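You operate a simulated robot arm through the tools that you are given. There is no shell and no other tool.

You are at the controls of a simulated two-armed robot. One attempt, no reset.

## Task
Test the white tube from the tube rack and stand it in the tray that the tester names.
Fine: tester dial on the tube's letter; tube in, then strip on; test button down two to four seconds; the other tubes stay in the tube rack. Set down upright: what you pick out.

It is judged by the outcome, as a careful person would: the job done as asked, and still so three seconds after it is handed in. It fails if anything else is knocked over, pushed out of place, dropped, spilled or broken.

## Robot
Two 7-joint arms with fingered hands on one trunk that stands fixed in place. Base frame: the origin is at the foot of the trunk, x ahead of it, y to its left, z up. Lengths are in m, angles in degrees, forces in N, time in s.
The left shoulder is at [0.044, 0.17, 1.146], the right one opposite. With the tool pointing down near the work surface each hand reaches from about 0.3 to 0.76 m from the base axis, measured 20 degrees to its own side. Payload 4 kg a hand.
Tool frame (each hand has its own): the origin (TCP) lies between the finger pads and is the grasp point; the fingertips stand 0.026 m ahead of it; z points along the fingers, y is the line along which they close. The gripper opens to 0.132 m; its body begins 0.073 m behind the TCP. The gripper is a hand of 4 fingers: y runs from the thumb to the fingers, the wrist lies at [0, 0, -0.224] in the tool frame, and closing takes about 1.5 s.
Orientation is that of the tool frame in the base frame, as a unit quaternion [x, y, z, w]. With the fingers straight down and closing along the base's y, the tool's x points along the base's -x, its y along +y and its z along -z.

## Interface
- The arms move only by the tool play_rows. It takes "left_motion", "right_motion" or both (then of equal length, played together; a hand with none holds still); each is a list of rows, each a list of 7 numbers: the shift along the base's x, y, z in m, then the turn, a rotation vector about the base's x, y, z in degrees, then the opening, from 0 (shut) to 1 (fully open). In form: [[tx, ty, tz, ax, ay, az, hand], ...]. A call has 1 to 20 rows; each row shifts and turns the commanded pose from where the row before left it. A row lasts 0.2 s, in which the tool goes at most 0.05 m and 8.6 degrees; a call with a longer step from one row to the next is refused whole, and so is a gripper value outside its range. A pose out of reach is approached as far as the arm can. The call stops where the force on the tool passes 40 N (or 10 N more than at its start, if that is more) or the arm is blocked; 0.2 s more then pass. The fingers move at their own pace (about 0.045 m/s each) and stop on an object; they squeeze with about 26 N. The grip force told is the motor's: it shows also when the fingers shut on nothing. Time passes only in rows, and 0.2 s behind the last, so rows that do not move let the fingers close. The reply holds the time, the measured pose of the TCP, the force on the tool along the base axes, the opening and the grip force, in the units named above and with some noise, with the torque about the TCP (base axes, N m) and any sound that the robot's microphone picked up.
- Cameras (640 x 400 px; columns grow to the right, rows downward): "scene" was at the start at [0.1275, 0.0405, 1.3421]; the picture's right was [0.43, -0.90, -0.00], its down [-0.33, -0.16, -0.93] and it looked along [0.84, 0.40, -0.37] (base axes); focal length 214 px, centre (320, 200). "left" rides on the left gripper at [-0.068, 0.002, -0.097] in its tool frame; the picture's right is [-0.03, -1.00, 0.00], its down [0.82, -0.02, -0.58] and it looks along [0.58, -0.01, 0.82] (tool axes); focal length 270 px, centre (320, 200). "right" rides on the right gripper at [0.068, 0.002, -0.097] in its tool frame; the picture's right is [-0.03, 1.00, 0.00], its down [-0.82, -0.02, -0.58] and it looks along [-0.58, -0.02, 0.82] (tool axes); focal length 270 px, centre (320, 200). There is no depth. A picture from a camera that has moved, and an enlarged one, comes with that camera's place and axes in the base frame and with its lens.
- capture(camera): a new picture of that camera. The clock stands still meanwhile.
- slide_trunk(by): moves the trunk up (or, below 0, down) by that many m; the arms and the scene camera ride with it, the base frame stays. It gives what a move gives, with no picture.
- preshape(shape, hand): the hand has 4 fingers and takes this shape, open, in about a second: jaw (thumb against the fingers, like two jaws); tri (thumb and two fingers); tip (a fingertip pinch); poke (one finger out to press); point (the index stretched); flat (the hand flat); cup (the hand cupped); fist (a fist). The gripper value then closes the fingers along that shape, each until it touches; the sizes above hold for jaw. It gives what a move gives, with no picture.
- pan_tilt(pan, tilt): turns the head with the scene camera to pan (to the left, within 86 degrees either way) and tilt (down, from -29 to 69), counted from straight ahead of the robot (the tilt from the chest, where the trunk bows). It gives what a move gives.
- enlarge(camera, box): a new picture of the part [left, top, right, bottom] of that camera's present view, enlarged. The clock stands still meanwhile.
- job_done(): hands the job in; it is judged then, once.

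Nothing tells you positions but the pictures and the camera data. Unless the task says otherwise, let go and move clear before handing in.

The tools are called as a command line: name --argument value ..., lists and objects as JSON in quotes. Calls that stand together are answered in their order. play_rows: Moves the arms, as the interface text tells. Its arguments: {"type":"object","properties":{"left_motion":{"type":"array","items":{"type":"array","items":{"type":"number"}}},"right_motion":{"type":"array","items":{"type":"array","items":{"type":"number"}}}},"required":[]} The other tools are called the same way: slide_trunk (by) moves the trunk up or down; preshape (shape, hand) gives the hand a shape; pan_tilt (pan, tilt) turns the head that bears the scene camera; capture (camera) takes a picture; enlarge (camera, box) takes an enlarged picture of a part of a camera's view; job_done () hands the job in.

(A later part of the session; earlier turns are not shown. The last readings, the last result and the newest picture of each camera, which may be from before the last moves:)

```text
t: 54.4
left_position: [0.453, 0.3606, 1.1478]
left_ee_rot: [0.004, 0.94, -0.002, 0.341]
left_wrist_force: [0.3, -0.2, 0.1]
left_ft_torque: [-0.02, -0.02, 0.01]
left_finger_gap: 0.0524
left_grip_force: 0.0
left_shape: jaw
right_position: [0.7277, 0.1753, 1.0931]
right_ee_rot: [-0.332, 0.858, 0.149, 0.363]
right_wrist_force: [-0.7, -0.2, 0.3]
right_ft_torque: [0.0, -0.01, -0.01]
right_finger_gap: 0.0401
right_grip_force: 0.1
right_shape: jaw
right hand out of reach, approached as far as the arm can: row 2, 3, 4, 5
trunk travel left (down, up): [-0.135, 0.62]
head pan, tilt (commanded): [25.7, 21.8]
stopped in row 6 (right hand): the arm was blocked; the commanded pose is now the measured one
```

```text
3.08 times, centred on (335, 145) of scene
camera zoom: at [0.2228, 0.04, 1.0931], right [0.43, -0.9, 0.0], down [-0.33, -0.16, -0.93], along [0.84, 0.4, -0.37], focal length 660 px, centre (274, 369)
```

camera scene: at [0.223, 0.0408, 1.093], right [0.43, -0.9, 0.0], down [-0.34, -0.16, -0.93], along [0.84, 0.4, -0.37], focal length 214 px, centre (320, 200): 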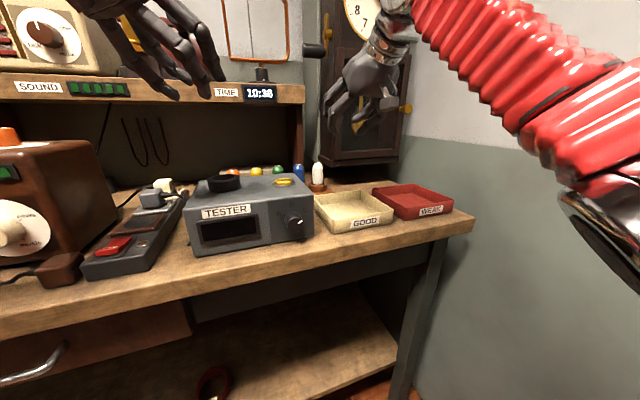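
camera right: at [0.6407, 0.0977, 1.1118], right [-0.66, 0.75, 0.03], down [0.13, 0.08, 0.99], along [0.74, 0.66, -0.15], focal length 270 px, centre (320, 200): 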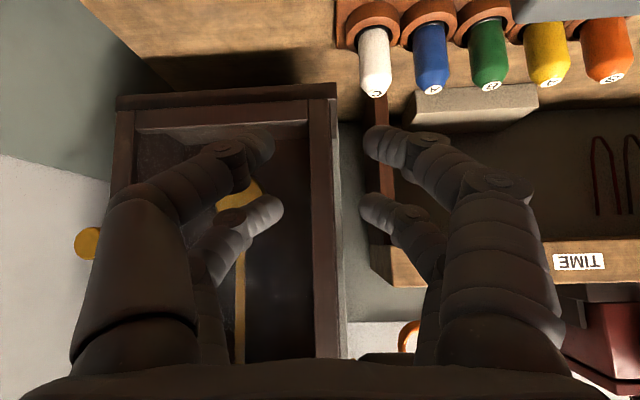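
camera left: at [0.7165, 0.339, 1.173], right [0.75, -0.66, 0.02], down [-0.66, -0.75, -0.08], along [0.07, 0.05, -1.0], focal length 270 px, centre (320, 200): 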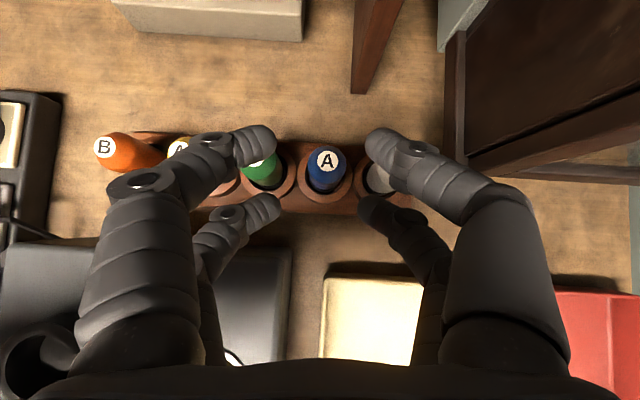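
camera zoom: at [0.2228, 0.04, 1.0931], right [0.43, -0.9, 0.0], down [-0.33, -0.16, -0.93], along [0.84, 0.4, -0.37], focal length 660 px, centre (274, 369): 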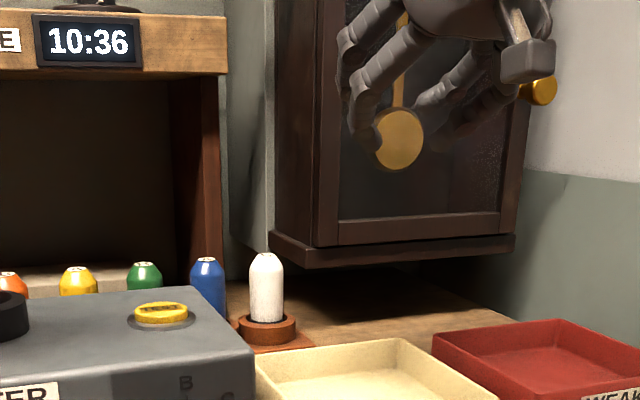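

The right arm also hit its limit as I moved left, and it drifted back to (0.728, 0.175). Before anything else I'll check that nothing was touched, the clock in particular.

enlarge --camera "scene" --box '[300, 90, 420, 200]'

capture --camera "scene"

capture --camera "left"

```text
3.64 times, centred on (360, 145) of scene
camera zoom: at [0.2228, 0.04, 1.0931], right [0.43, -0.9, 0.0], down [-0.33, -0.16, -0.93], along [0.84, 0.4, -0.37], focal length 780 px, centre (174, 400)
```

zoom: 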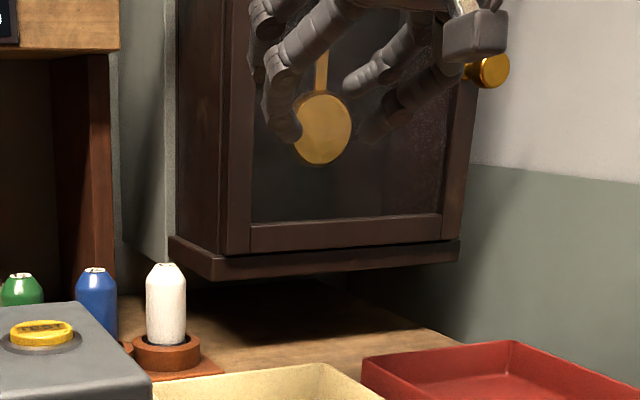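

```text
taken
camera scene: at [0.2228, 0.04, 1.0931], right [0.43, -0.9, 0.0], down [-0.33, -0.16, -0.93], along [0.84, 0.4, -0.37], focal length 214 px, centre (320, 200)
```

scene: 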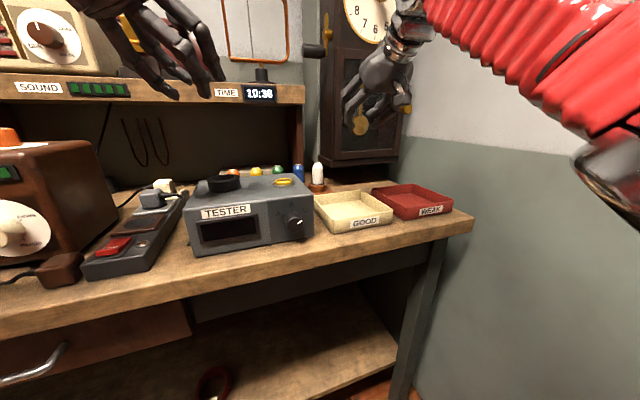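

```text
taken
camera left: at [0.4438, 0.3636, 1.2647], right [0.01, -1.0, 0.02], down [-1.0, -0.01, -0.08], along [0.08, -0.02, -1.0], focal length 270 px, centre (320, 200)
```

left: 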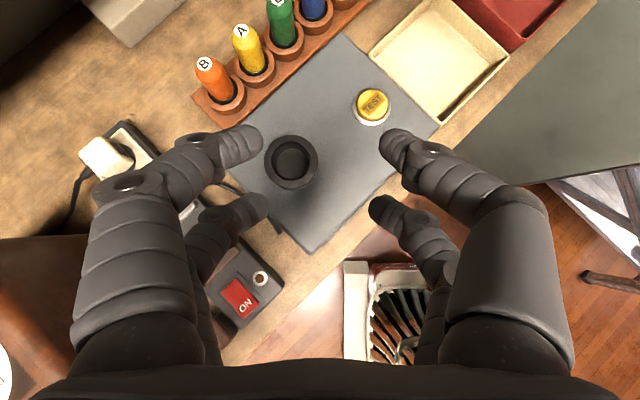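

Nothing has moved: the clock corner is where I computed it, about 5 cm right of the white tube and overhanging from z≈0.938. The left arm is comfortable pointing forward-right, and at −30° azimuth its fingers clear both the blue tube and the clock. So I'll retract the right arm, turn the left hand that way and test its reach.

play_rows --right_motion '[[-0.03, -0.03, 0, 0, 0, 0, 0.3], [-0.03, -0.03, 0, 0, 0, 0, 0.3], [-0.03, -0.03, 0, 0, 0, 0, 0.3], [-0.03, -0.03, 0, 0, 0, 0, 0.3], [-0.03, -0.03, 0, 0, 0, 0, 0.3], [-0.03, -0.03, 0, 0, 0, 0, 0.3], [-0.03, -0.03, 0, 0, 0, 0, 0.3], [-0.03, -0.03, 0, 0, 0, 0, 0.3]]' --left_motion '[[0, 0, 0, 0, 0, -7.3, 0.4], [0, 0, 0, 0, 0, -7.3, 0.4], [0, 0, 0, 0, 0, -7.3, 0.4], [0, 0, 0, 0, 0, -7.3, 0.4], [0, 0, 0, 2.5, 4.33, 0, 0.4], [0.03, -0.003, -0.01, 0, 0, 0, 0.4], [0.03, -0.003, -0.01, 0, 0, 0, 0.4], [0.03, -0.003, -0.01, 0, 0, 0, 0.4]]'

capture --camera "scene"

capture --camera "left"

```text
t: 56.2
left_position: [0.5453, 0.3495, 1.1161]
left_ee_rot: [0.245, 0.922, -0.077, 0.29]
left_wrist_force: [0.7, 0.4, 0.4]
left_ft_torque: [-0.01, 0.0, -0.03]
left_finger_gap: 0.0522
left_grip_force: 0.2
left_shape: jaw
right_position: [0.4844, -0.0617, 1.0898]
right_ee_rot: [-0.336, 0.858, 0.149, 0.359]
right_wrist_force: [0.2, -0.9, 0.0]
right_ft_torque: [0.02, 0.05, 0.02]
right_finger_gap: 0.0398
right_grip_force: 0.0
right_shape: jaw
trunk travel left (down, up): [-0.135, 0.62]
head pan, tilt (commanded): [25.7, 21.8]
```

```text
taken
camera scene: at [0.2231, 0.0402, 1.093], right [0.43, -0.9, 0.0], down [-0.34, -0.16, -0.93], along [0.84, 0.4, -0.37], focal length 214 px, centre (320, 200)
```

scene: 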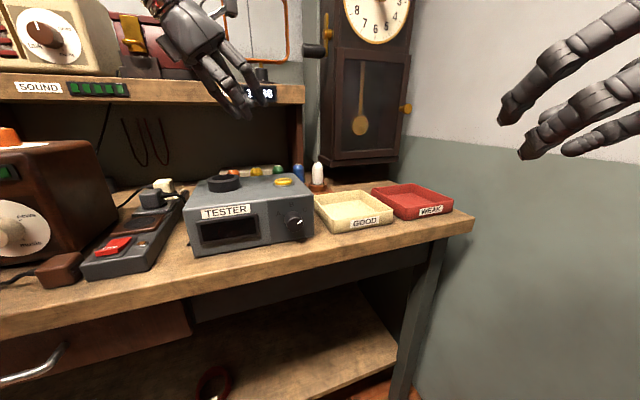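

```text
taken
camera left: at [0.5468, 0.3529, 1.2353], right [-0.48, -0.88, 0.02], down [-0.88, 0.48, 0.01], along [-0.01, -0.01, -1.0], focal length 270 px, centre (320, 200)
```

left: 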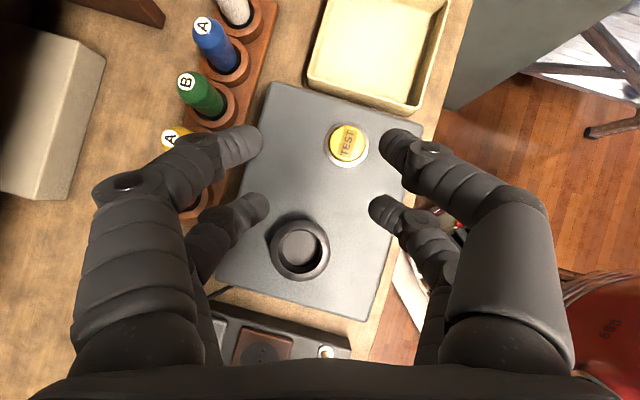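

The left hand holds the −30° azimuth nicely. I'll continue toward the tube, staying above it.

play_rows --left_motion '[[0.031, -0.0025, -0.0108, 0, 0, 0, 0.36], [0.031, -0.0025, -0.0108, 0, 0, 0, 0.36], [0.031, -0.0025, -0.0108, 0, 0, 0, 0.36], [0.031, -0.0025, -0.0108, 0, 0, 0, 0.36], [0.031, -0.0025, -0.0108, 0, 0, 0, 0.36], [0.02, -0.002, -0.005, 0, 0, 0, 0.36], [0, 0, 0, 0, 0, 0, 0.36]]'

capture --camera "left"

capture --camera "scene"

```text
t: 57.8
left_position: [0.718, 0.336, 1.0575]
left_ee_rot: [0.246, 0.922, -0.079, 0.29]
left_wrist_force: [-0.5, -0.3, -0.2]
left_ft_torque: [-0.05, 0.0, 0.0]
left_finger_gap: 0.0481
left_grip_force: 0.1
left_shape: jaw
right_position: [0.4837, -0.0606, 1.0885]
right_ee_rot: [-0.335, 0.858, 0.148, 0.361]
right_wrist_force: [-0.3, 0.3, 0.1]
right_ft_torque: [0.0, 0.01, 0.0]
right_finger_gap: 0.0396
right_grip_force: 0.1
right_shape: jaw
trunk travel left (down, up): [-0.135, 0.62]
head pan, tilt (commanded): [25.7, 21.8]
```

```text
taken
camera left: at [0.7199, 0.3393, 1.1756], right [-0.48, -0.88, 0.02], down [-0.88, 0.48, 0.01], along [-0.01, -0.01, -1.0], focal length 270 px, centre (320, 200)
```

left: 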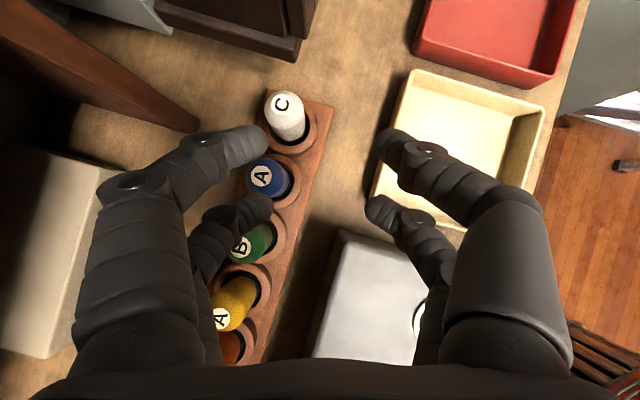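

```text
taken
camera scene: at [0.223, 0.0404, 1.0931], right [0.43, -0.9, 0.0], down [-0.34, -0.16, -0.93], along [0.84, 0.4, -0.37], focal length 214 px, centre (320, 200)
```

scene: 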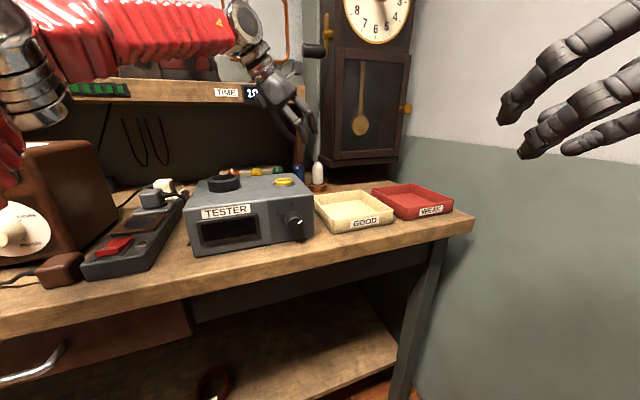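

The left arm reaches well, and its camera confirms the white tube at (0.800, 0.327). I'll move directly above it.

play_rows --left_motion '[[0.025, -0.002, -0.01, 0, 0, 0, 0.36], [0.025, -0.002, -0.015, 0, 0, 0, 0.36], [0.0255, -0.002, -0.02, 0, 0, 0, 0.36], [0, 0, 0, 0, 0, 0, 0.36]]'

capture --camera "left"

enlarge --camera "scene" --box '[240, 60, 370, 200]'

```text
t: 58.8
left_position: [0.7861, 0.3322, 1.0184]
left_ee_rot: [0.245, 0.922, -0.079, 0.289]
left_wrist_force: [0.1, 0.0, -0.9]
left_ft_torque: [-0.01, -0.01, -0.02]
left_finger_gap: 0.0475
left_grip_force: 0.0
left_shape: jaw
left hand out of reach, approached as far as the arm can: row 3
right_position: [0.4845, -0.06, 1.0889]
right_ee_rot: [-0.335, 0.858, 0.148, 0.36]
right_wrist_force: [1.4, 0.0, -0.2]
right_ft_torque: [-0.02, 0.02, 0.0]
right_finger_gap: 0.0393
right_grip_force: 0.1
right_shape: jaw
trunk travel left (down, up): [-0.135, 0.62]
head pan, tilt (commanded): [25.7, 21.8]
```

```text
taken
camera left: at [0.7882, 0.3351, 1.1372], right [-0.48, -0.88, 0.02], down [-0.88, 0.48, 0.01], along [-0.01, -0.01, -1.0], focal length 270 px, centre (320, 200)
```

left: 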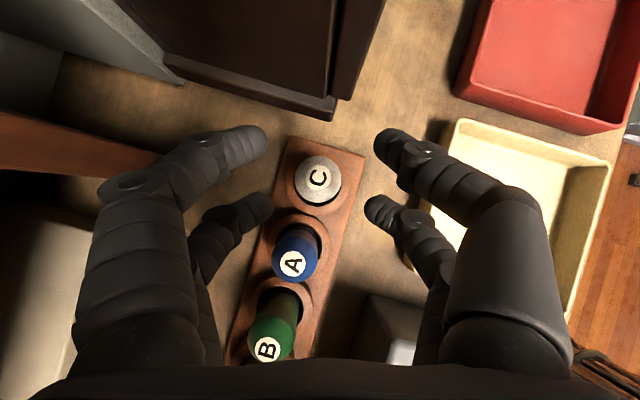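

```text
2.86 times, centred on (305, 130) of scene
camera zoom: at [0.2237, 0.0408, 1.093], right [0.43, -0.9, 0.0], down [-0.34, -0.16, -0.93], along [0.84, 0.4, -0.37], focal length 613 px, centre (363, 400)
```

zoom: 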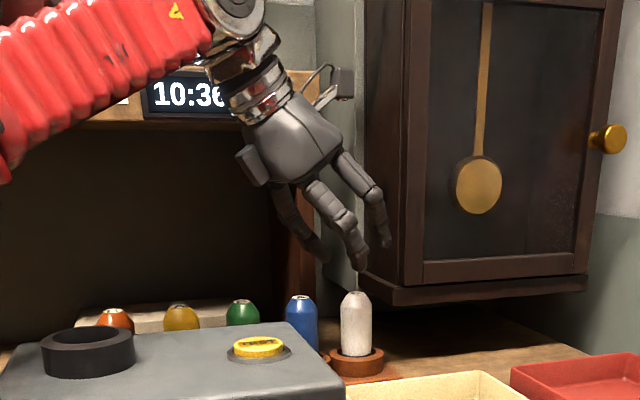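

The hand is centred over the white tube, just about 7 mm short in reach, which should ease as the hand lowers. I'll descend in small steps.

play_rows --left_motion '[[0.003, -0.001, -0.014, 0, 0, 0, 0.36], [0.003, -0.001, -0.014, 0, 0, 0, 0.36], [0.002, -0.0005, -0.012, 0, 0, 0, 0.36], [0, 0, 0, 0, 0, 0, 0.36]]'

capture --camera "left"

enlarge --camera "scene" --box '[270, 110, 350, 200]'

```text
t: 59.8
left_position: [0.7928, 0.3291, 0.98]
left_ee_rot: [0.246, 0.922, -0.079, 0.29]
left_wrist_force: [0.1, -0.3, 0.1]
left_ft_torque: [0.01, -0.02, 0.0]
left_finger_gap: 0.0478
left_grip_force: 0.0
left_shape: jaw
right_position: [0.4846, -0.0617, 1.0902]
right_ee_rot: [-0.334, 0.858, 0.147, 0.361]
right_wrist_force: [0.5, 0.8, 0.7]
right_ft_torque: [0.0, -0.02, 0.03]
right_finger_gap: 0.0397
right_grip_force: 0.1
right_shape: jaw
trunk travel left (down, up): [-0.135, 0.62]
head pan, tilt (commanded): [25.7, 21.8]
```

```text
taken
camera left: at [0.795, 0.3322, 1.0979], right [-0.48, -0.88, 0.02], down [-0.88, 0.48, 0.01], along [-0.01, -0.01, -1.0], focal length 270 px, centre (320, 200)
```

left: 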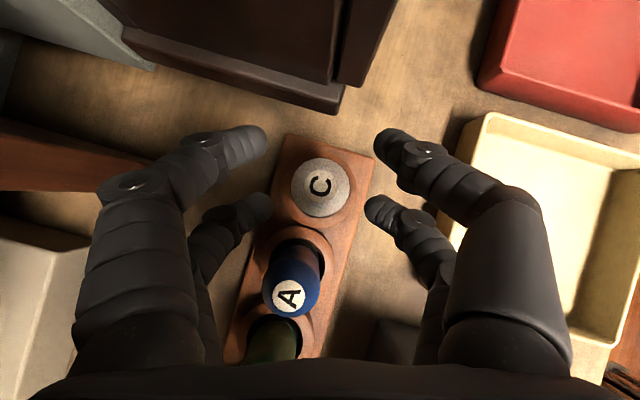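

```text
4.44 times, centred on (310, 155) of scene
camera zoom: at [0.2232, 0.0405, 1.093], right [0.43, -0.9, 0.0], down [-0.34, -0.16, -0.93], along [0.84, 0.4, -0.37], focal length 953 px, centre (364, 400)
```

zoom: 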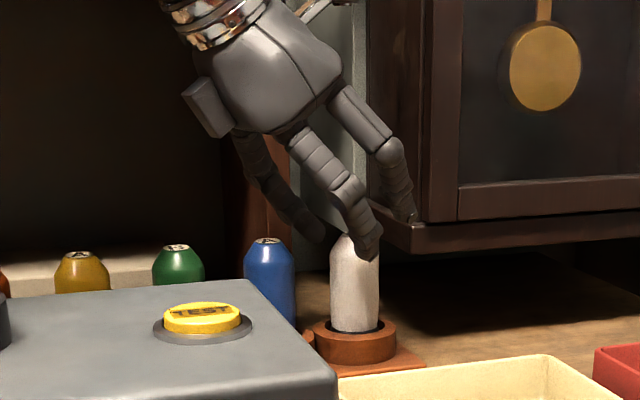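

The tube is centred between the four fingertips. I'll descend the remaining 48 mm to grasp height.

play_rows --left_motion '[[0.0003, 0, -0.012, 0, 0, 0, 0.36], [0.0003, 0, -0.012, 0, 0, 0, 0.36], [0.0003, 0, -0.012, 0, 0, 0, 0.36], [0, 0, -0.011, 0, 0, 0, 0.36], [0, 0, 0, 0, 0, 0, 0.36]]'

capture --camera "left"

enlarge --camera "scene" --box '[270, 110, 350, 200]'

```text
t: 61.0
left_position: [0.7943, 0.3293, 0.9325]
left_ee_rot: [0.246, 0.922, -0.078, 0.289]
left_wrist_force: [-0.9, 0.8, 0.1]
left_ft_torque: [-0.03, 0.01, 0.0]
left_finger_gap: 0.0473
left_grip_force: 0.2
left_shape: jaw
right_position: [0.4831, -0.0606, 1.0886]
right_ee_rot: [-0.335, 0.858, 0.148, 0.361]
right_wrist_force: [0.9, -0.3, 0.8]
right_ft_torque: [0.01, 0.02, 0.0]
right_finger_gap: 0.0393
right_grip_force: 0.1
right_shape: jaw
trunk travel left (down, up): [-0.135, 0.62]
head pan, tilt (commanded): [25.7, 21.8]
```

```text
taken
camera left: at [0.7964, 0.3322, 1.0503], right [-0.48, -0.88, 0.02], down [-0.88, 0.48, 0.01], along [-0.01, -0.01, -1.0], focal length 270 px, centre (320, 200)
```

left: 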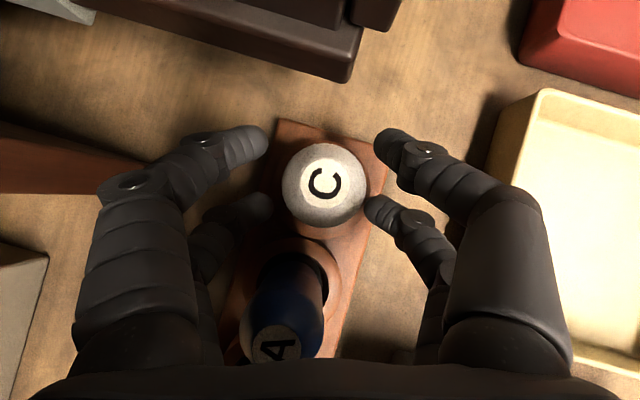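

```text
4.44 times, centred on (310, 155) of scene
camera zoom: at [0.2232, 0.0405, 1.093], right [0.43, -0.9, 0.0], down [-0.34, -0.16, -0.93], along [0.84, 0.4, -0.37], focal length 953 px, centre (364, 400)
```

zoom: 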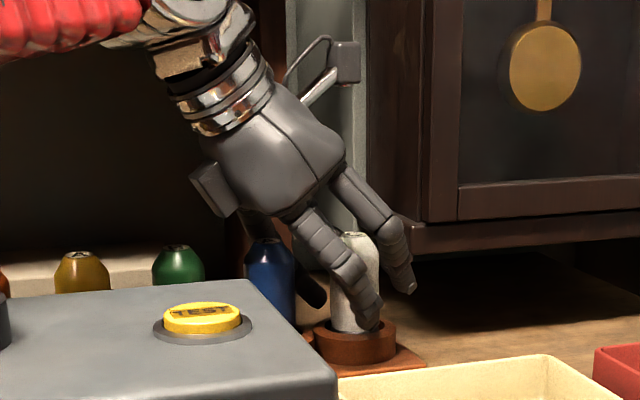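

Everything is clear of the neighbours, so I'll close on the tube.

play_rows --left_motion '[[0, 0, 0, 0, 0, 0, 0.2], [0, 0, 0, 0, 0, 0, 0.1], [0, 0, 0, 0, 0, 0, 0], [0, 0, 0, 0, 0, 0, 0], [0, 0, 0, 0, 0, 0, 0], [0, 0, 0, 0, 0, 0, 0]]'

capture --camera "left"

enlarge --camera "scene" --box '[270, 110, 350, 200]'

```text
t: 62.4
left_position: [0.7945, 0.3286, 0.9322]
left_ee_rot: [0.245, 0.922, -0.078, 0.29]
left_wrist_force: [-4.3, 1.3, 1.5]
left_ft_torque: [0.14, 0.23, 0.0]
left_finger_gap: 0.0114
left_grip_force: 14.2
left_shape: jaw
right_position: [0.483, -0.0598, 1.0903]
right_ee_rot: [-0.335, 0.858, 0.147, 0.36]
right_wrist_force: [0.0, 0.4, 0.1]
right_ft_torque: [0.02, -0.04, -0.02]
right_finger_gap: 0.0392
right_grip_force: 0.2
right_shape: jaw
trunk travel left (down, up): [-0.135, 0.62]
head pan, tilt (commanded): [25.7, 21.8]
```

```text
taken
camera left: at [0.796, 0.3323, 1.0507], right [-0.48, -0.88, 0.02], down [-0.88, 0.48, 0.01], along [-0.01, -0.01, -1.0], focal length 270 px, centre (320, 200)
```

left: 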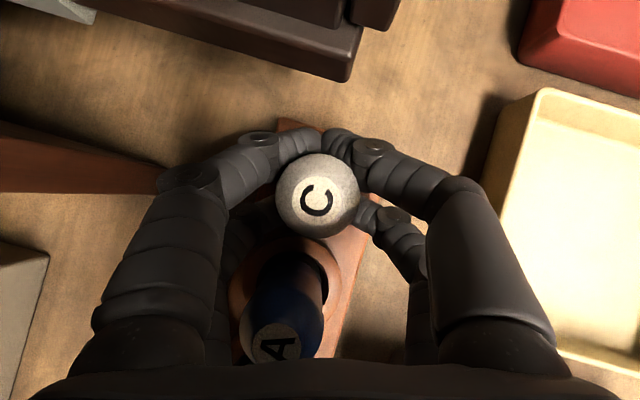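

```text
4.44 times, centred on (310, 155) of scene
camera zoom: at [0.2227, 0.0406, 1.0931], right [0.43, -0.9, 0.0], down [-0.33, -0.16, -0.93], along [0.84, 0.4, -0.37], focal length 953 px, centre (364, 400)
```

zoom: 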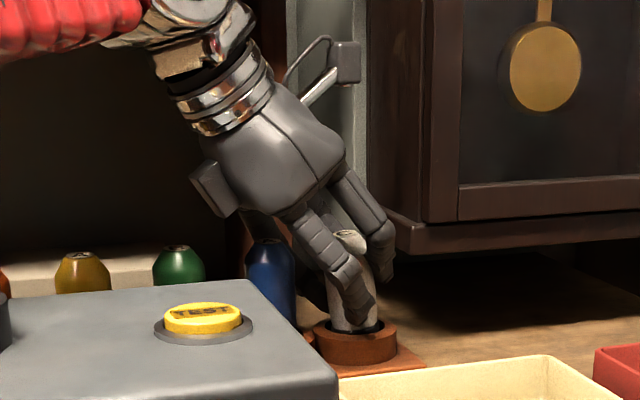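

The tube is caged by four fingertips, tilted a few degrees toward the hand. I'll let the grip settle and check again before lifting.

play_rows --left_motion '[[0, 0, 0, 0, 0, 0, 0], [0, 0, 0, 0, 0, 0, 0], [0, 0, 0, 0, 0, 0, 0]]'

enlarge --camera "left" --box '[220, 100, 420, 270]'

enlarge --camera "scene" --box '[295, 150, 340, 200]'

```text
t: 63.2
left_position: [0.7935, 0.3293, 0.9316]
left_ee_rot: [0.246, 0.922, -0.079, 0.289]
left_wrist_force: [-4.8, 2.0, 1.3]
left_ft_torque: [0.09, 0.24, 0.03]
left_finger_gap: 0.0114
left_grip_force: 14.0
left_shape: jaw
right_position: [0.4846, -0.0602, 1.09]
right_ee_rot: [-0.335, 0.857, 0.148, 0.361]
right_wrist_force: [-0.2, -0.5, 0.0]
right_ft_torque: [0.02, -0.01, -0.04]
right_finger_gap: 0.0398
right_grip_force: 0.0
right_shape: jaw
trunk travel left (down, up): [-0.135, 0.62]
head pan, tilt (commanded): [25.7, 21.8]
```

```text
2.35 times, centred on (320, 185) of left
camera zoom: at [0.796, 0.3322, 1.0506], right [-0.48, -0.88, 0.02], down [-0.88, 0.48, 0.01], along [-0.01, -0.01, -1.0], focal length 636 px, centre (320, 235)
```

zoom: 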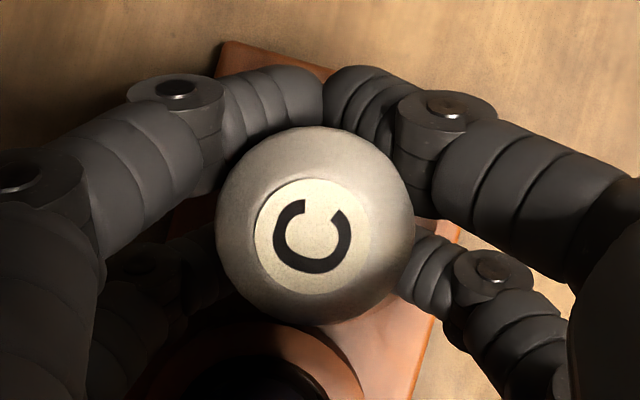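

```text
8.00 times, centred on (318, 175) of scene
camera zoom: at [0.2227, 0.0406, 1.0931], right [0.43, -0.9, 0.0], down [-0.33, -0.16, -0.93], along [0.84, 0.4, -0.37], focal length 1716 px, centre (340, 400)
```

zoom: 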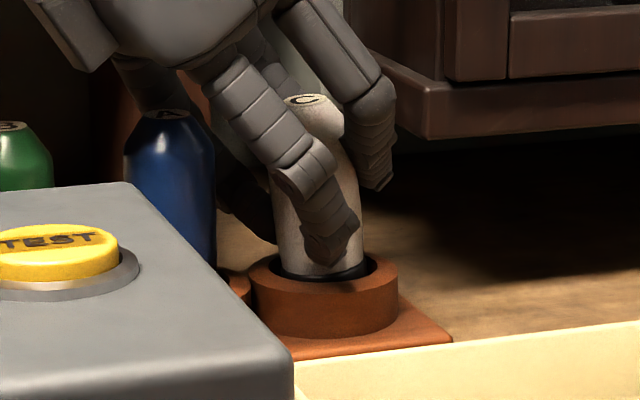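

The grip holds at 14 N. The tube leans a bit toward the hand because the two finger pairs touch at different heights, and it may swing to align with the hand when freed, so I'll lift slowly and watch.

play_rows --left_motion '[[0, 0, 0.005, 0, 0, 0, 0], [0, 0, 0.005, 0, 0, 0, 0], [0, 0, 0.005, 0, 0, 0, 0], [0, 0, 0, 0, 0, 0, 0]]'

enlarge --camera "left" --box '[220, 100, 420, 270]'

enlarge --camera "scene" --box '[295, 150, 340, 200]'

```text
t: 64.2
left_position: [0.7945, 0.3291, 0.9454]
left_ee_rot: [0.246, 0.921, -0.079, 0.29]
left_wrist_force: [-5.9, 2.5, -1.9]
left_ft_torque: [0.11, 0.31, 0.01]
left_finger_gap: 0.0117
left_grip_force: 14.3
left_shape: jaw
right_position: [0.4845, -0.0608, 1.0891]
right_ee_rot: [-0.335, 0.857, 0.148, 0.361]
right_wrist_force: [0.0, -0.9, -0.7]
right_ft_torque: [-0.01, -0.05, -0.03]
right_finger_gap: 0.0397
right_grip_force: 0.0
right_shape: jaw
trunk travel left (down, up): [-0.135, 0.62]
head pan, tilt (commanded): [25.7, 21.8]
```

```text
2.35 times, centred on (320, 185) of left
camera zoom: at [0.7962, 0.3327, 1.0651], right [-0.48, -0.88, 0.02], down [-0.88, 0.48, 0.01], along [-0.01, -0.01, -1.0], focal length 636 px, centre (320, 235)
```

zoom: 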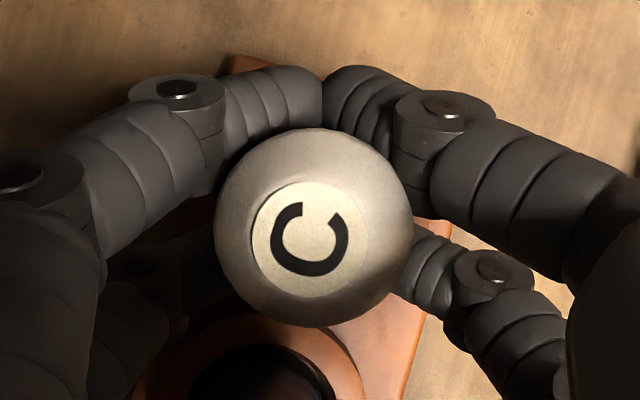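

```text
8.00 times, centred on (318, 175) of scene
camera zoom: at [0.2228, 0.0406, 1.0931], right [0.43, -0.9, 0.0], down [-0.33, -0.16, -0.93], along [0.84, 0.4, -0.37], focal length 1716 px, centre (340, 400)
```

zoom: 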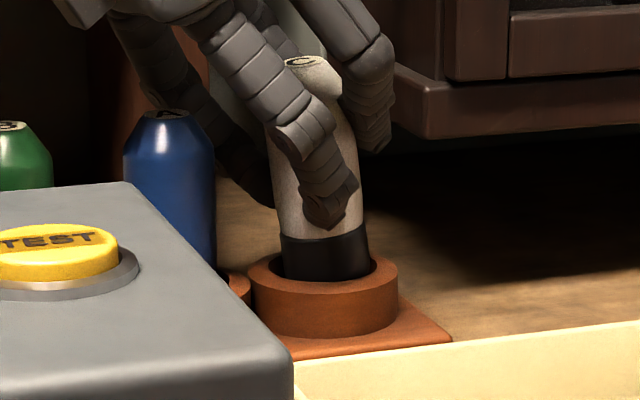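

The tube is coming up and tilts only about 5° so far; its black foot is still in the ring. I'll continue lifting slowly.

play_rows --left_motion '[[0, 0, 0.006, 0, 0, 0, 0], [0, 0, 0.006, 0, 0, 0, 0], [0, 0, 0.006, 0, 0, 0, 0], [0, 0, 0, 0, 0, 0, 0]]'

enlarge --camera "left" --box '[220, 100, 420, 270]'

enlarge --camera "scene" --box '[285, 130, 345, 200]'

```text
t: 65.2
left_position: [0.7954, 0.3311, 0.9643]
left_ee_rot: [0.245, 0.922, -0.078, 0.289]
left_wrist_force: [0.1, -0.2, -1.1]
left_ft_torque: [0.01, -0.01, -0.01]
left_finger_gap: 0.0106
left_grip_force: 14.2
left_shape: jaw
right_position: [0.4845, -0.0609, 1.0889]
right_ee_rot: [-0.335, 0.858, 0.148, 0.36]
right_wrist_force: [0.2, -0.4, 0.3]
right_ft_torque: [0.02, 0.03, -0.02]
right_finger_gap: 0.0398
right_grip_force: 0.0
right_shape: jaw
trunk travel left (down, up): [-0.135, 0.62]
head pan, tilt (commanded): [25.7, 21.8]
```

```text
2.35 times, centred on (320, 185) of left
camera zoom: at [0.7966, 0.3325, 1.0829], right [-0.48, -0.88, 0.02], down [-0.88, 0.48, 0.01], along [-0.01, -0.01, -1.0], focal length 636 px, centre (320, 235)
```

zoom: 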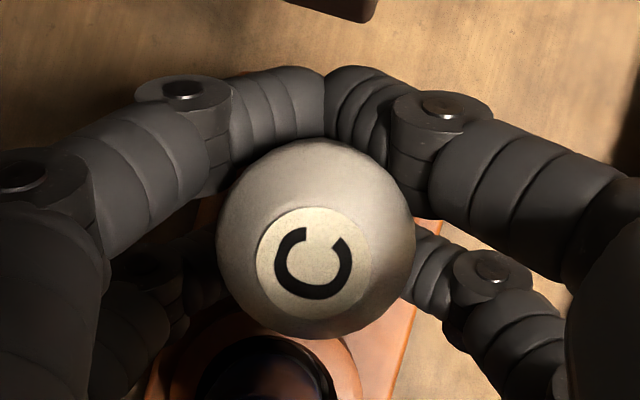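

```text
5.71 times, centred on (315, 165) of scene
camera zoom: at [0.2233, 0.0404, 1.093], right [0.43, -0.9, 0.0], down [-0.34, -0.16, -0.93], along [0.84, 0.4, -0.37], focal length 1226 px, centre (349, 400)
```

zoom: 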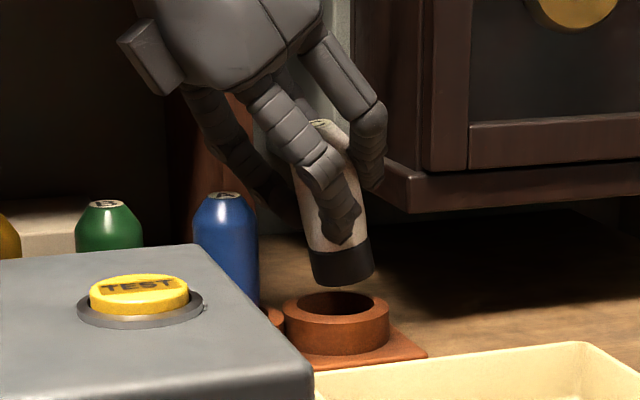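

The tube is clear of the rack and tilted only about 10°. I'll move up and toward the front, away from the other tubes, to gain height.

play_rows --left_motion '[[-0.004, -0.004, 0.015, 0, 0, 0, 0], [-0.012, -0.01, 0.02, 0, 0, 0, 0], [-0.015, -0.012, 0.02, 0, 0, 0, 0], [-0.015, -0.012, 0.02, 0, 0, 0, 0], [-0.015, -0.01, 0.02, 0, 0, 0, 0], [-0.015, 0, 0.01, 0, 0, 0, 0], [0, 0, 0, 0, 0, 0, 0]]'

capture --camera "scene"

capture --camera "left"

capture --camera "right"

```text
t: 66.8
left_position: [0.7175, 0.2825, 1.0696]
left_ee_rot: [0.246, 0.922, -0.079, 0.289]
left_wrist_force: [-0.1, -0.9, -1.2]
left_ft_torque: [-0.01, 0.0, -0.01]
left_finger_gap: 0.011
left_grip_force: 14.4
left_shape: jaw
right_position: [0.4849, -0.0605, 1.0901]
right_ee_rot: [-0.336, 0.857, 0.149, 0.361]
right_wrist_force: [-0.8, -0.7, 0.7]
right_ft_torque: [0.0, 0.01, 0.02]
right_finger_gap: 0.0394
right_grip_force: 0.0
right_shape: jaw
trunk travel left (down, up): [-0.135, 0.62]
head pan, tilt (commanded): [25.7, 21.8]
```

```text
taken
camera scene: at [0.2234, 0.0405, 1.0929], right [0.43, -0.9, 0.0], down [-0.34, -0.16, -0.93], along [0.84, 0.4, -0.37], focal length 214 px, centre (320, 200)
```

scene: 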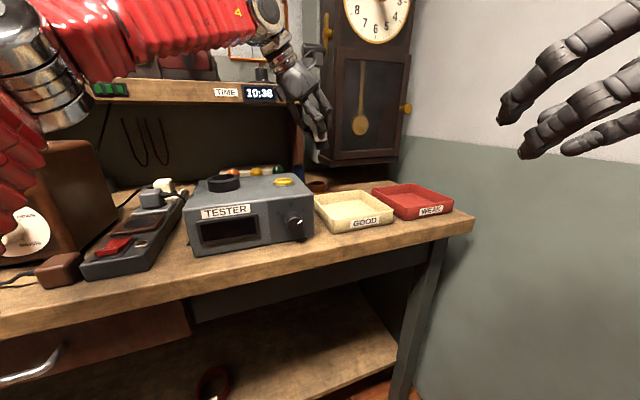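

```text
taken
camera left: at [0.7195, 0.2857, 1.187], right [-0.48, -0.88, 0.02], down [-0.88, 0.48, 0.01], along [-0.01, -0.01, -1.0], focal length 270 px, centre (320, 200)
```

left: 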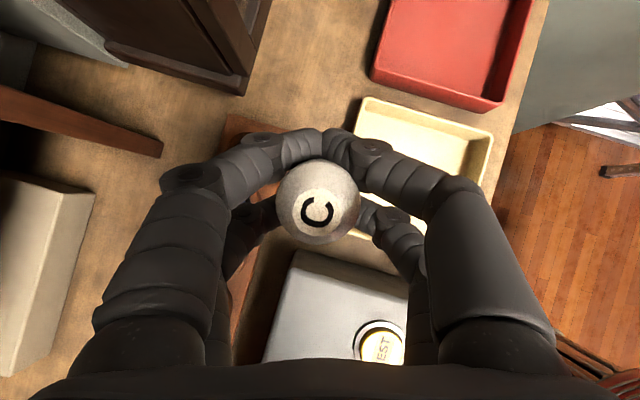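

```text
taken
camera right: at [0.3984, -0.1382, 1.1082], right [-0.67, 0.74, 0.03], down [0.14, 0.08, 0.99], along [0.73, 0.66, -0.15], focal length 270 px, centre (320, 200)
```

right: 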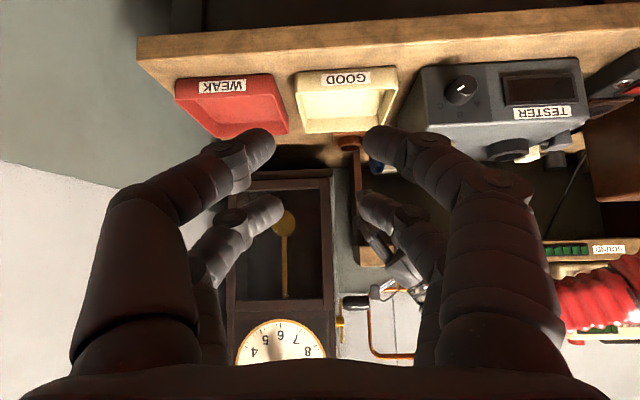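

The tube is held well above everything. I'll zoom in to measure its tilt in the hand and check the rack.

enlarge --camera "scene" --box '[280, 70, 350, 200]'

enlarge --camera "left" --box '[220, 120, 420, 290]'

enlarge --camera "scene" --box '[200, 140, 340, 200]'

```text
3.08 times, centred on (315, 135) of scene
camera zoom: at [0.2234, 0.0405, 1.0929], right [0.43, -0.9, 0.0], down [-0.34, -0.16, -0.93], along [0.84, 0.4, -0.37], focal length 660 px, centre (335, 400)
```

zoom: 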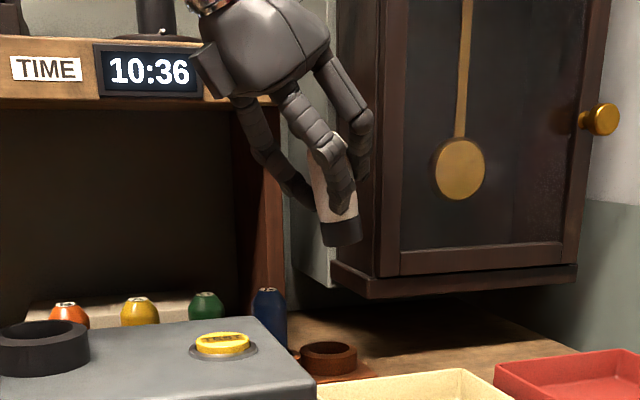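

```text
2.35 times, centred on (320, 205) of left
camera zoom: at [0.7195, 0.2857, 1.187], right [-0.48, -0.88, 0.02], down [-0.88, 0.48, 0.01], along [-0.01, -0.01, -1.0], focal length 636 px, centre (320, 188)
```

zoom: 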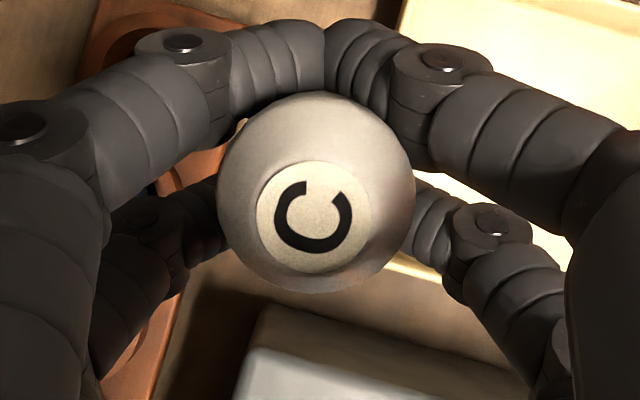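

```text
4.57 times, centred on (270, 170) of scene
camera zoom: at [0.2234, 0.0405, 1.0929], right [0.43, -0.9, 0.0], down [-0.34, -0.16, -0.93], along [0.84, 0.4, -0.37], focal length 980 px, centre (549, 337)
```

zoom: 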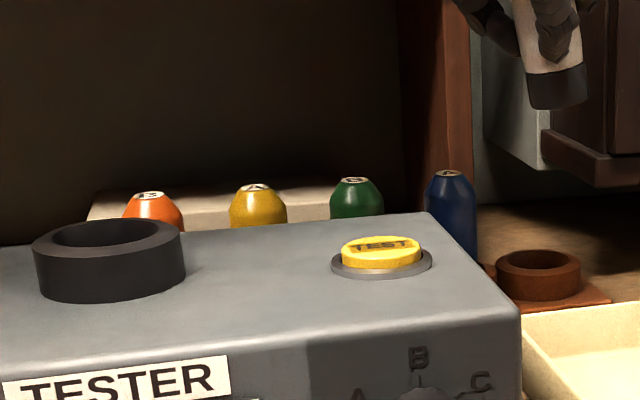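

The rack is intact. The white tube tilts about 12° in the hand, foot away from the palm, so a 12° pitch will make it plumb. I'll rotate by that and carry it over the tester ring.

play_rows --left_motion '[[-0.02, 0.01, 0.002, 2, 3.467, 0, 0], [-0.025, 0.013, 0, 2, 3.467, 0, 0], [-0.027, 0.014, 0, 2, 3.467, 0, 0], [-0.027, 0.014, 0, 0, 0, 0, 0], [-0.027, 0.014, 0, 0, 0, 0, 0], [-0.027, 0.014, 0, 0, 0, 0, 0], [-0.027, 0.014, 0, 0, 0, 0, 0], [-0.02, 0.01, 0, 0, 0, 0, 0], [-0.01, 0.0055, 0, 0, 0, 0, 0], [0, 0, 0, 0, 0, 0, 0]]'

capture --camera "left"

enlarge --camera "scene" --box '[170, 80, 310, 220]'

enlarge --camera "right" --box '[390, 50, 640, 250]'

```text
t: 69.0
left_position: [0.5099, 0.3921, 1.0707]
left_ee_rot: [0.252, 0.947, -0.052, 0.192]
left_wrist_force: [-0.3, -0.3, 0.1]
left_ft_torque: [0.01, -0.04, 0.0]
left_finger_gap: 0.0109
left_grip_force: 14.0
left_shape: jaw
right_position: [0.4857, -0.0609, 1.0888]
right_ee_rot: [-0.335, 0.858, 0.148, 0.36]
right_wrist_force: [0.1, -0.1, 0.2]
right_ft_torque: [0.02, -0.01, 0.01]
right_finger_gap: 0.0397
right_grip_force: 0.1
right_shape: jaw
trunk travel left (down, up): [-0.135, 0.62]
head pan, tilt (commanded): [25.7, 21.8]
```

```text
taken
camera left: at [0.5331, 0.3816, 1.1867], right [-0.48, -0.88, 0.01], down [-0.86, 0.47, 0.22], along [-0.19, 0.09, -0.98], focal length 270 px, centre (320, 200)
```

left: 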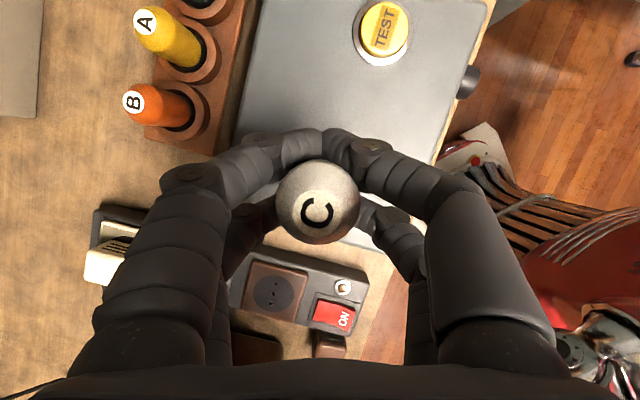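

```text
2.86 times, centred on (240, 150) of scene
camera zoom: at [0.223, 0.0405, 1.093], right [0.43, -0.9, 0.0], down [-0.34, -0.16, -0.93], along [0.84, 0.4, -0.37], focal length 613 px, centre (549, 343)
```

zoom: 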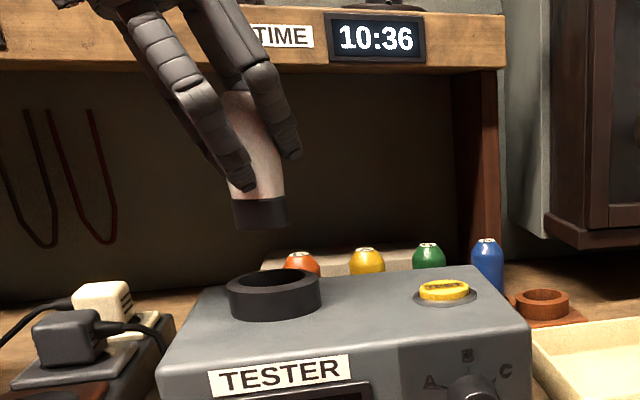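

```text
2.00 times, centred on (515, 150) of right
camera zoom: at [0.3981, -0.1382, 1.1083], right [-0.67, 0.74, 0.03], down [0.13, 0.08, 0.99], along [0.73, 0.66, -0.15], focal length 541 px, centre (-70, 300)
```

zoom: 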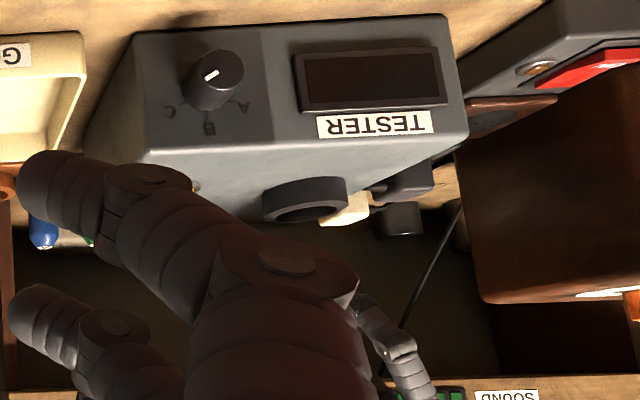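

The tube now hangs plumb right above the ring, with its foot about 4 cm above the rim. I'll check the alignment more precisely before lowering.

enlarge --camera "left" --box '[240, 140, 400, 270]'

enlarge --camera "scene" --box '[205, 90, 265, 170]'

```text
3.08 times, centred on (320, 205) of left
camera zoom: at [0.5331, 0.3816, 1.1867], right [-0.48, -0.88, 0.01], down [-0.86, 0.47, 0.22], along [-0.19, 0.09, -0.98], focal length 832 px, centre (320, 185)
```

zoom: 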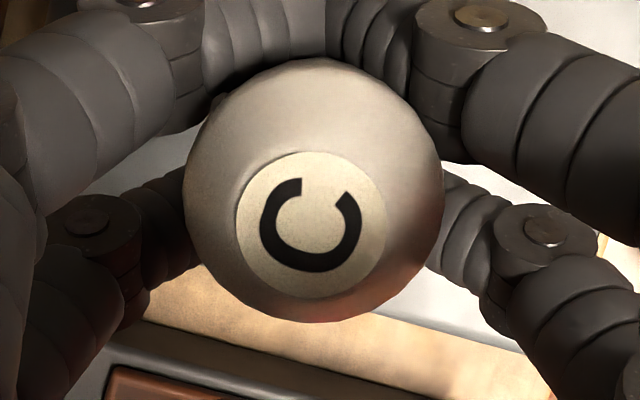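

```text
5.00 times, centred on (235, 130) of scene
camera zoom: at [0.223, 0.0405, 1.093], right [0.43, -0.9, 0.0], down [-0.34, -0.16, -0.93], along [0.84, 0.4, -0.37], focal length 1072 px, centre (745, 550)
```

zoom: 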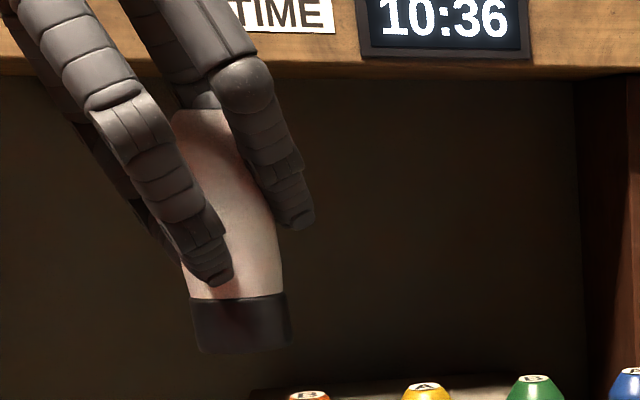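

The tube axis is about 3 mm off the ring centre. I'll correct that and lower to just above the rim.

play_rows --left_motion '[[-0.003, -0.002, -0.01, 0, 0, 0, 0], [0, 0, -0.01, 0, 0, 0, 0], [0, 0, -0.01, 0, 0, 0, 0], [0, 0, 0, 0, 0, 0, 0]]'

enlarge --camera "scene" --box '[190, 110, 270, 200]'

enlarge --camera "left" --box '[220, 120, 420, 290]'

```text
t: 70.0
left_position: [0.5063, 0.3882, 1.0416]
left_ee_rot: [0.252, 0.947, -0.052, 0.191]
left_wrist_force: [0.4, 0.3, -0.5]
left_ft_torque: [-0.02, 0.02, -0.02]
left_finger_gap: 0.011
left_grip_force: 13.3
left_shape: jaw
right_position: [0.4845, -0.062, 1.0904]
right_ee_rot: [-0.336, 0.857, 0.149, 0.361]
right_wrist_force: [0.6, 0.2, 0.0]
right_ft_torque: [0.0, -0.01, 0.01]
right_finger_gap: 0.0394
right_grip_force: 0.1
right_shape: jaw
trunk travel left (down, up): [-0.135, 0.62]
head pan, tilt (commanded): [25.7, 21.8]
```

```text
4.44 times, centred on (230, 155) of scene
camera zoom: at [0.223, 0.0406, 1.0931], right [0.43, -0.9, 0.0], down [-0.34, -0.16, -0.93], along [0.84, 0.4, -0.37], focal length 953 px, centre (720, 400)
```

zoom: 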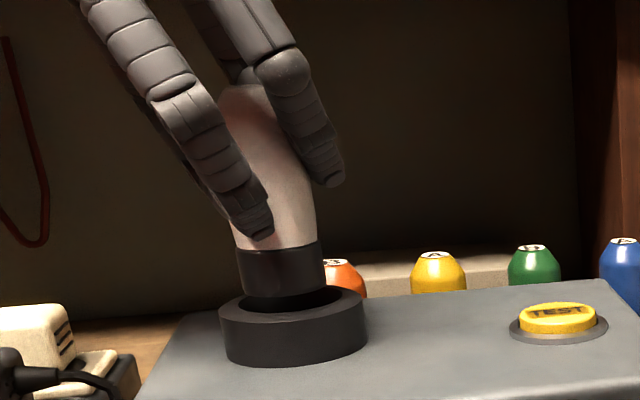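

```text
2.35 times, centred on (320, 205) of left
camera zoom: at [0.529, 0.3792, 1.1575], right [-0.48, -0.88, 0.01], down [-0.86, 0.47, 0.21], along [-0.19, 0.09, -0.98], focal length 636 px, centre (320, 188)
```

zoom: 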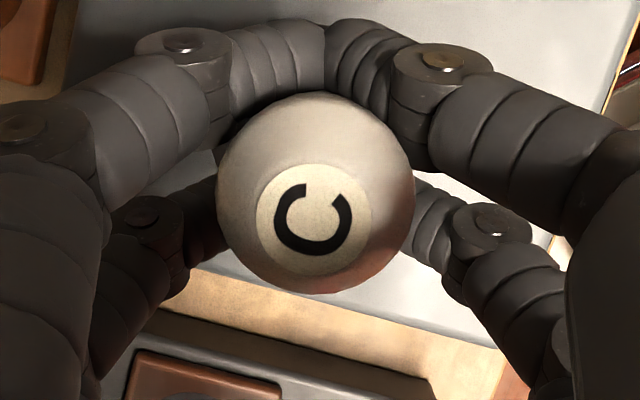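

The foot is just above the ring and aligned to within about 2 mm. I'll lower gently into it, watching the force.

play_rows --left_motion '[[0.001, -0.001, -0.004, 0, 0, 0, 0], [0, 0, -0.005, 0, 0, 0, 0], [0, 0, -0.005, 0, 0, 0, 0], [0, 0, 0, 0, 0, 0, 0]]'

enlarge --camera "scene" --box '[190, 110, 270, 200]'

```text
t: 71.0
left_position: [0.5052, 0.3875, 1.0307]
left_ee_rot: [0.252, 0.947, -0.051, 0.194]
left_wrist_force: [3.6, 8.0, 21.6]
left_ft_torque: [0.17, 0.12, -0.03]
left_finger_gap: 0.0116
left_grip_force: 13.7
left_shape: jaw
right_position: [0.4831, -0.0606, 1.0913]
right_ee_rot: [-0.335, 0.858, 0.148, 0.361]
right_wrist_force: [-0.9, -0.4, 0.3]
right_ft_torque: [-0.03, -0.03, 0.03]
right_finger_gap: 0.0396
right_grip_force: 0.1
right_shape: jaw
trunk travel left (down, up): [-0.135, 0.62]
head pan, tilt (commanded): [25.7, 21.8]
```

```text
4.44 times, centred on (230, 155) of scene
camera zoom: at [0.2219, 0.0404, 1.0936], right [0.43, -0.9, 0.0], down [-0.33, -0.16, -0.93], along [0.84, 0.4, -0.37], focal length 953 px, centre (720, 400)
```

zoom: 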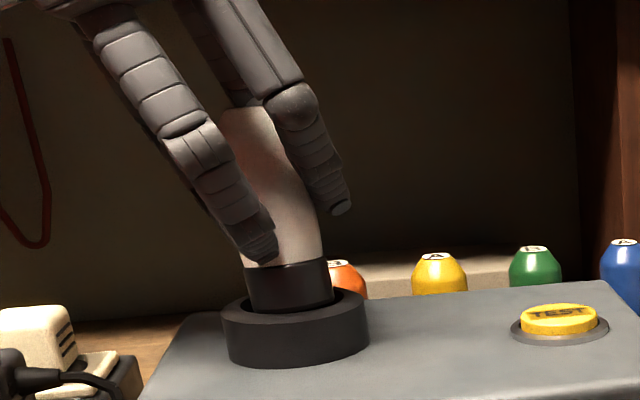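

The force pattern says the foot is resting on the front edge of the ring, so the tube needs to go about 6 mm farther back. I'll lift slightly, shift and retry.

play_rows --left_motion '[[0, 0, 0.006, 0, 0, 0, 0], [0, 0, 0.004, 0, 0, 0, 0], [0.003, 0.002, 0, 0, 0, 0, 0], [0.003, 0.002, 0, 0, 0, 0, 0], [0, 0, -0.004, 0, 0, 0, 0], [0, 0, -0.004, 0, 0, 0, 0], [0, 0, -0.003, 0, 0, 0, 0], [0, 0, 0, 0, 0, 0, 0]]'

enlarge --camera "scene" --box '[190, 110, 270, 200]'

enlarge --camera "left" --box '[220, 120, 420, 290]'

```text
t: 72.8
left_position: [0.5114, 0.39, 1.0281]
left_ee_rot: [0.252, 0.947, -0.052, 0.193]
left_wrist_force: [-6.9, -2.6, 14.6]
left_ft_torque: [0.04, 0.21, 0.04]
left_finger_gap: 0.0116
left_grip_force: 14.1
left_shape: jaw
right_position: [0.4828, -0.0616, 1.0901]
right_ee_rot: [-0.336, 0.857, 0.149, 0.362]
right_wrist_force: [0.5, -0.1, 0.0]
right_ft_torque: [0.01, -0.02, 0.0]
right_finger_gap: 0.0398
right_grip_force: 0.0
right_shape: jaw
trunk travel left (down, up): [-0.135, 0.62]
head pan, tilt (commanded): [25.7, 21.8]
```

```text
4.44 times, centred on (230, 155) of scene
camera zoom: at [0.221, 0.0396, 1.0937], right [0.43, -0.9, 0.0], down [-0.33, -0.16, -0.93], along [0.84, 0.4, -0.37], focal length 953 px, centre (720, 400)
```

zoom: 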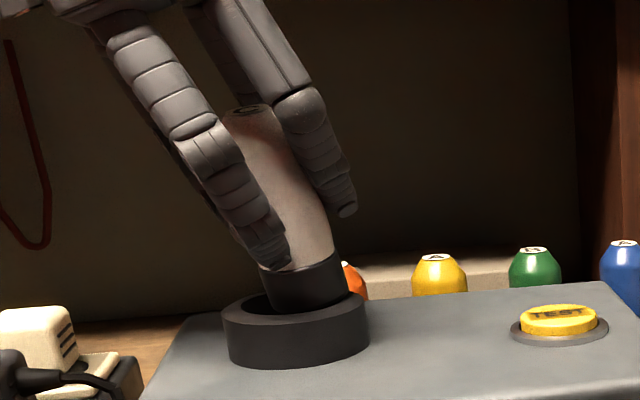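

```text
2.35 times, centred on (320, 205) of left
camera zoom: at [0.5342, 0.3808, 1.1449], right [-0.48, -0.88, 0.01], down [-0.86, 0.47, 0.21], along [-0.19, 0.09, -0.98], focal length 636 px, centre (320, 188)
```

zoom: 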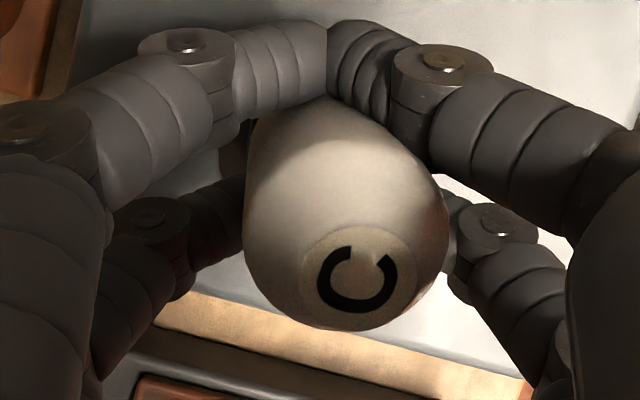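

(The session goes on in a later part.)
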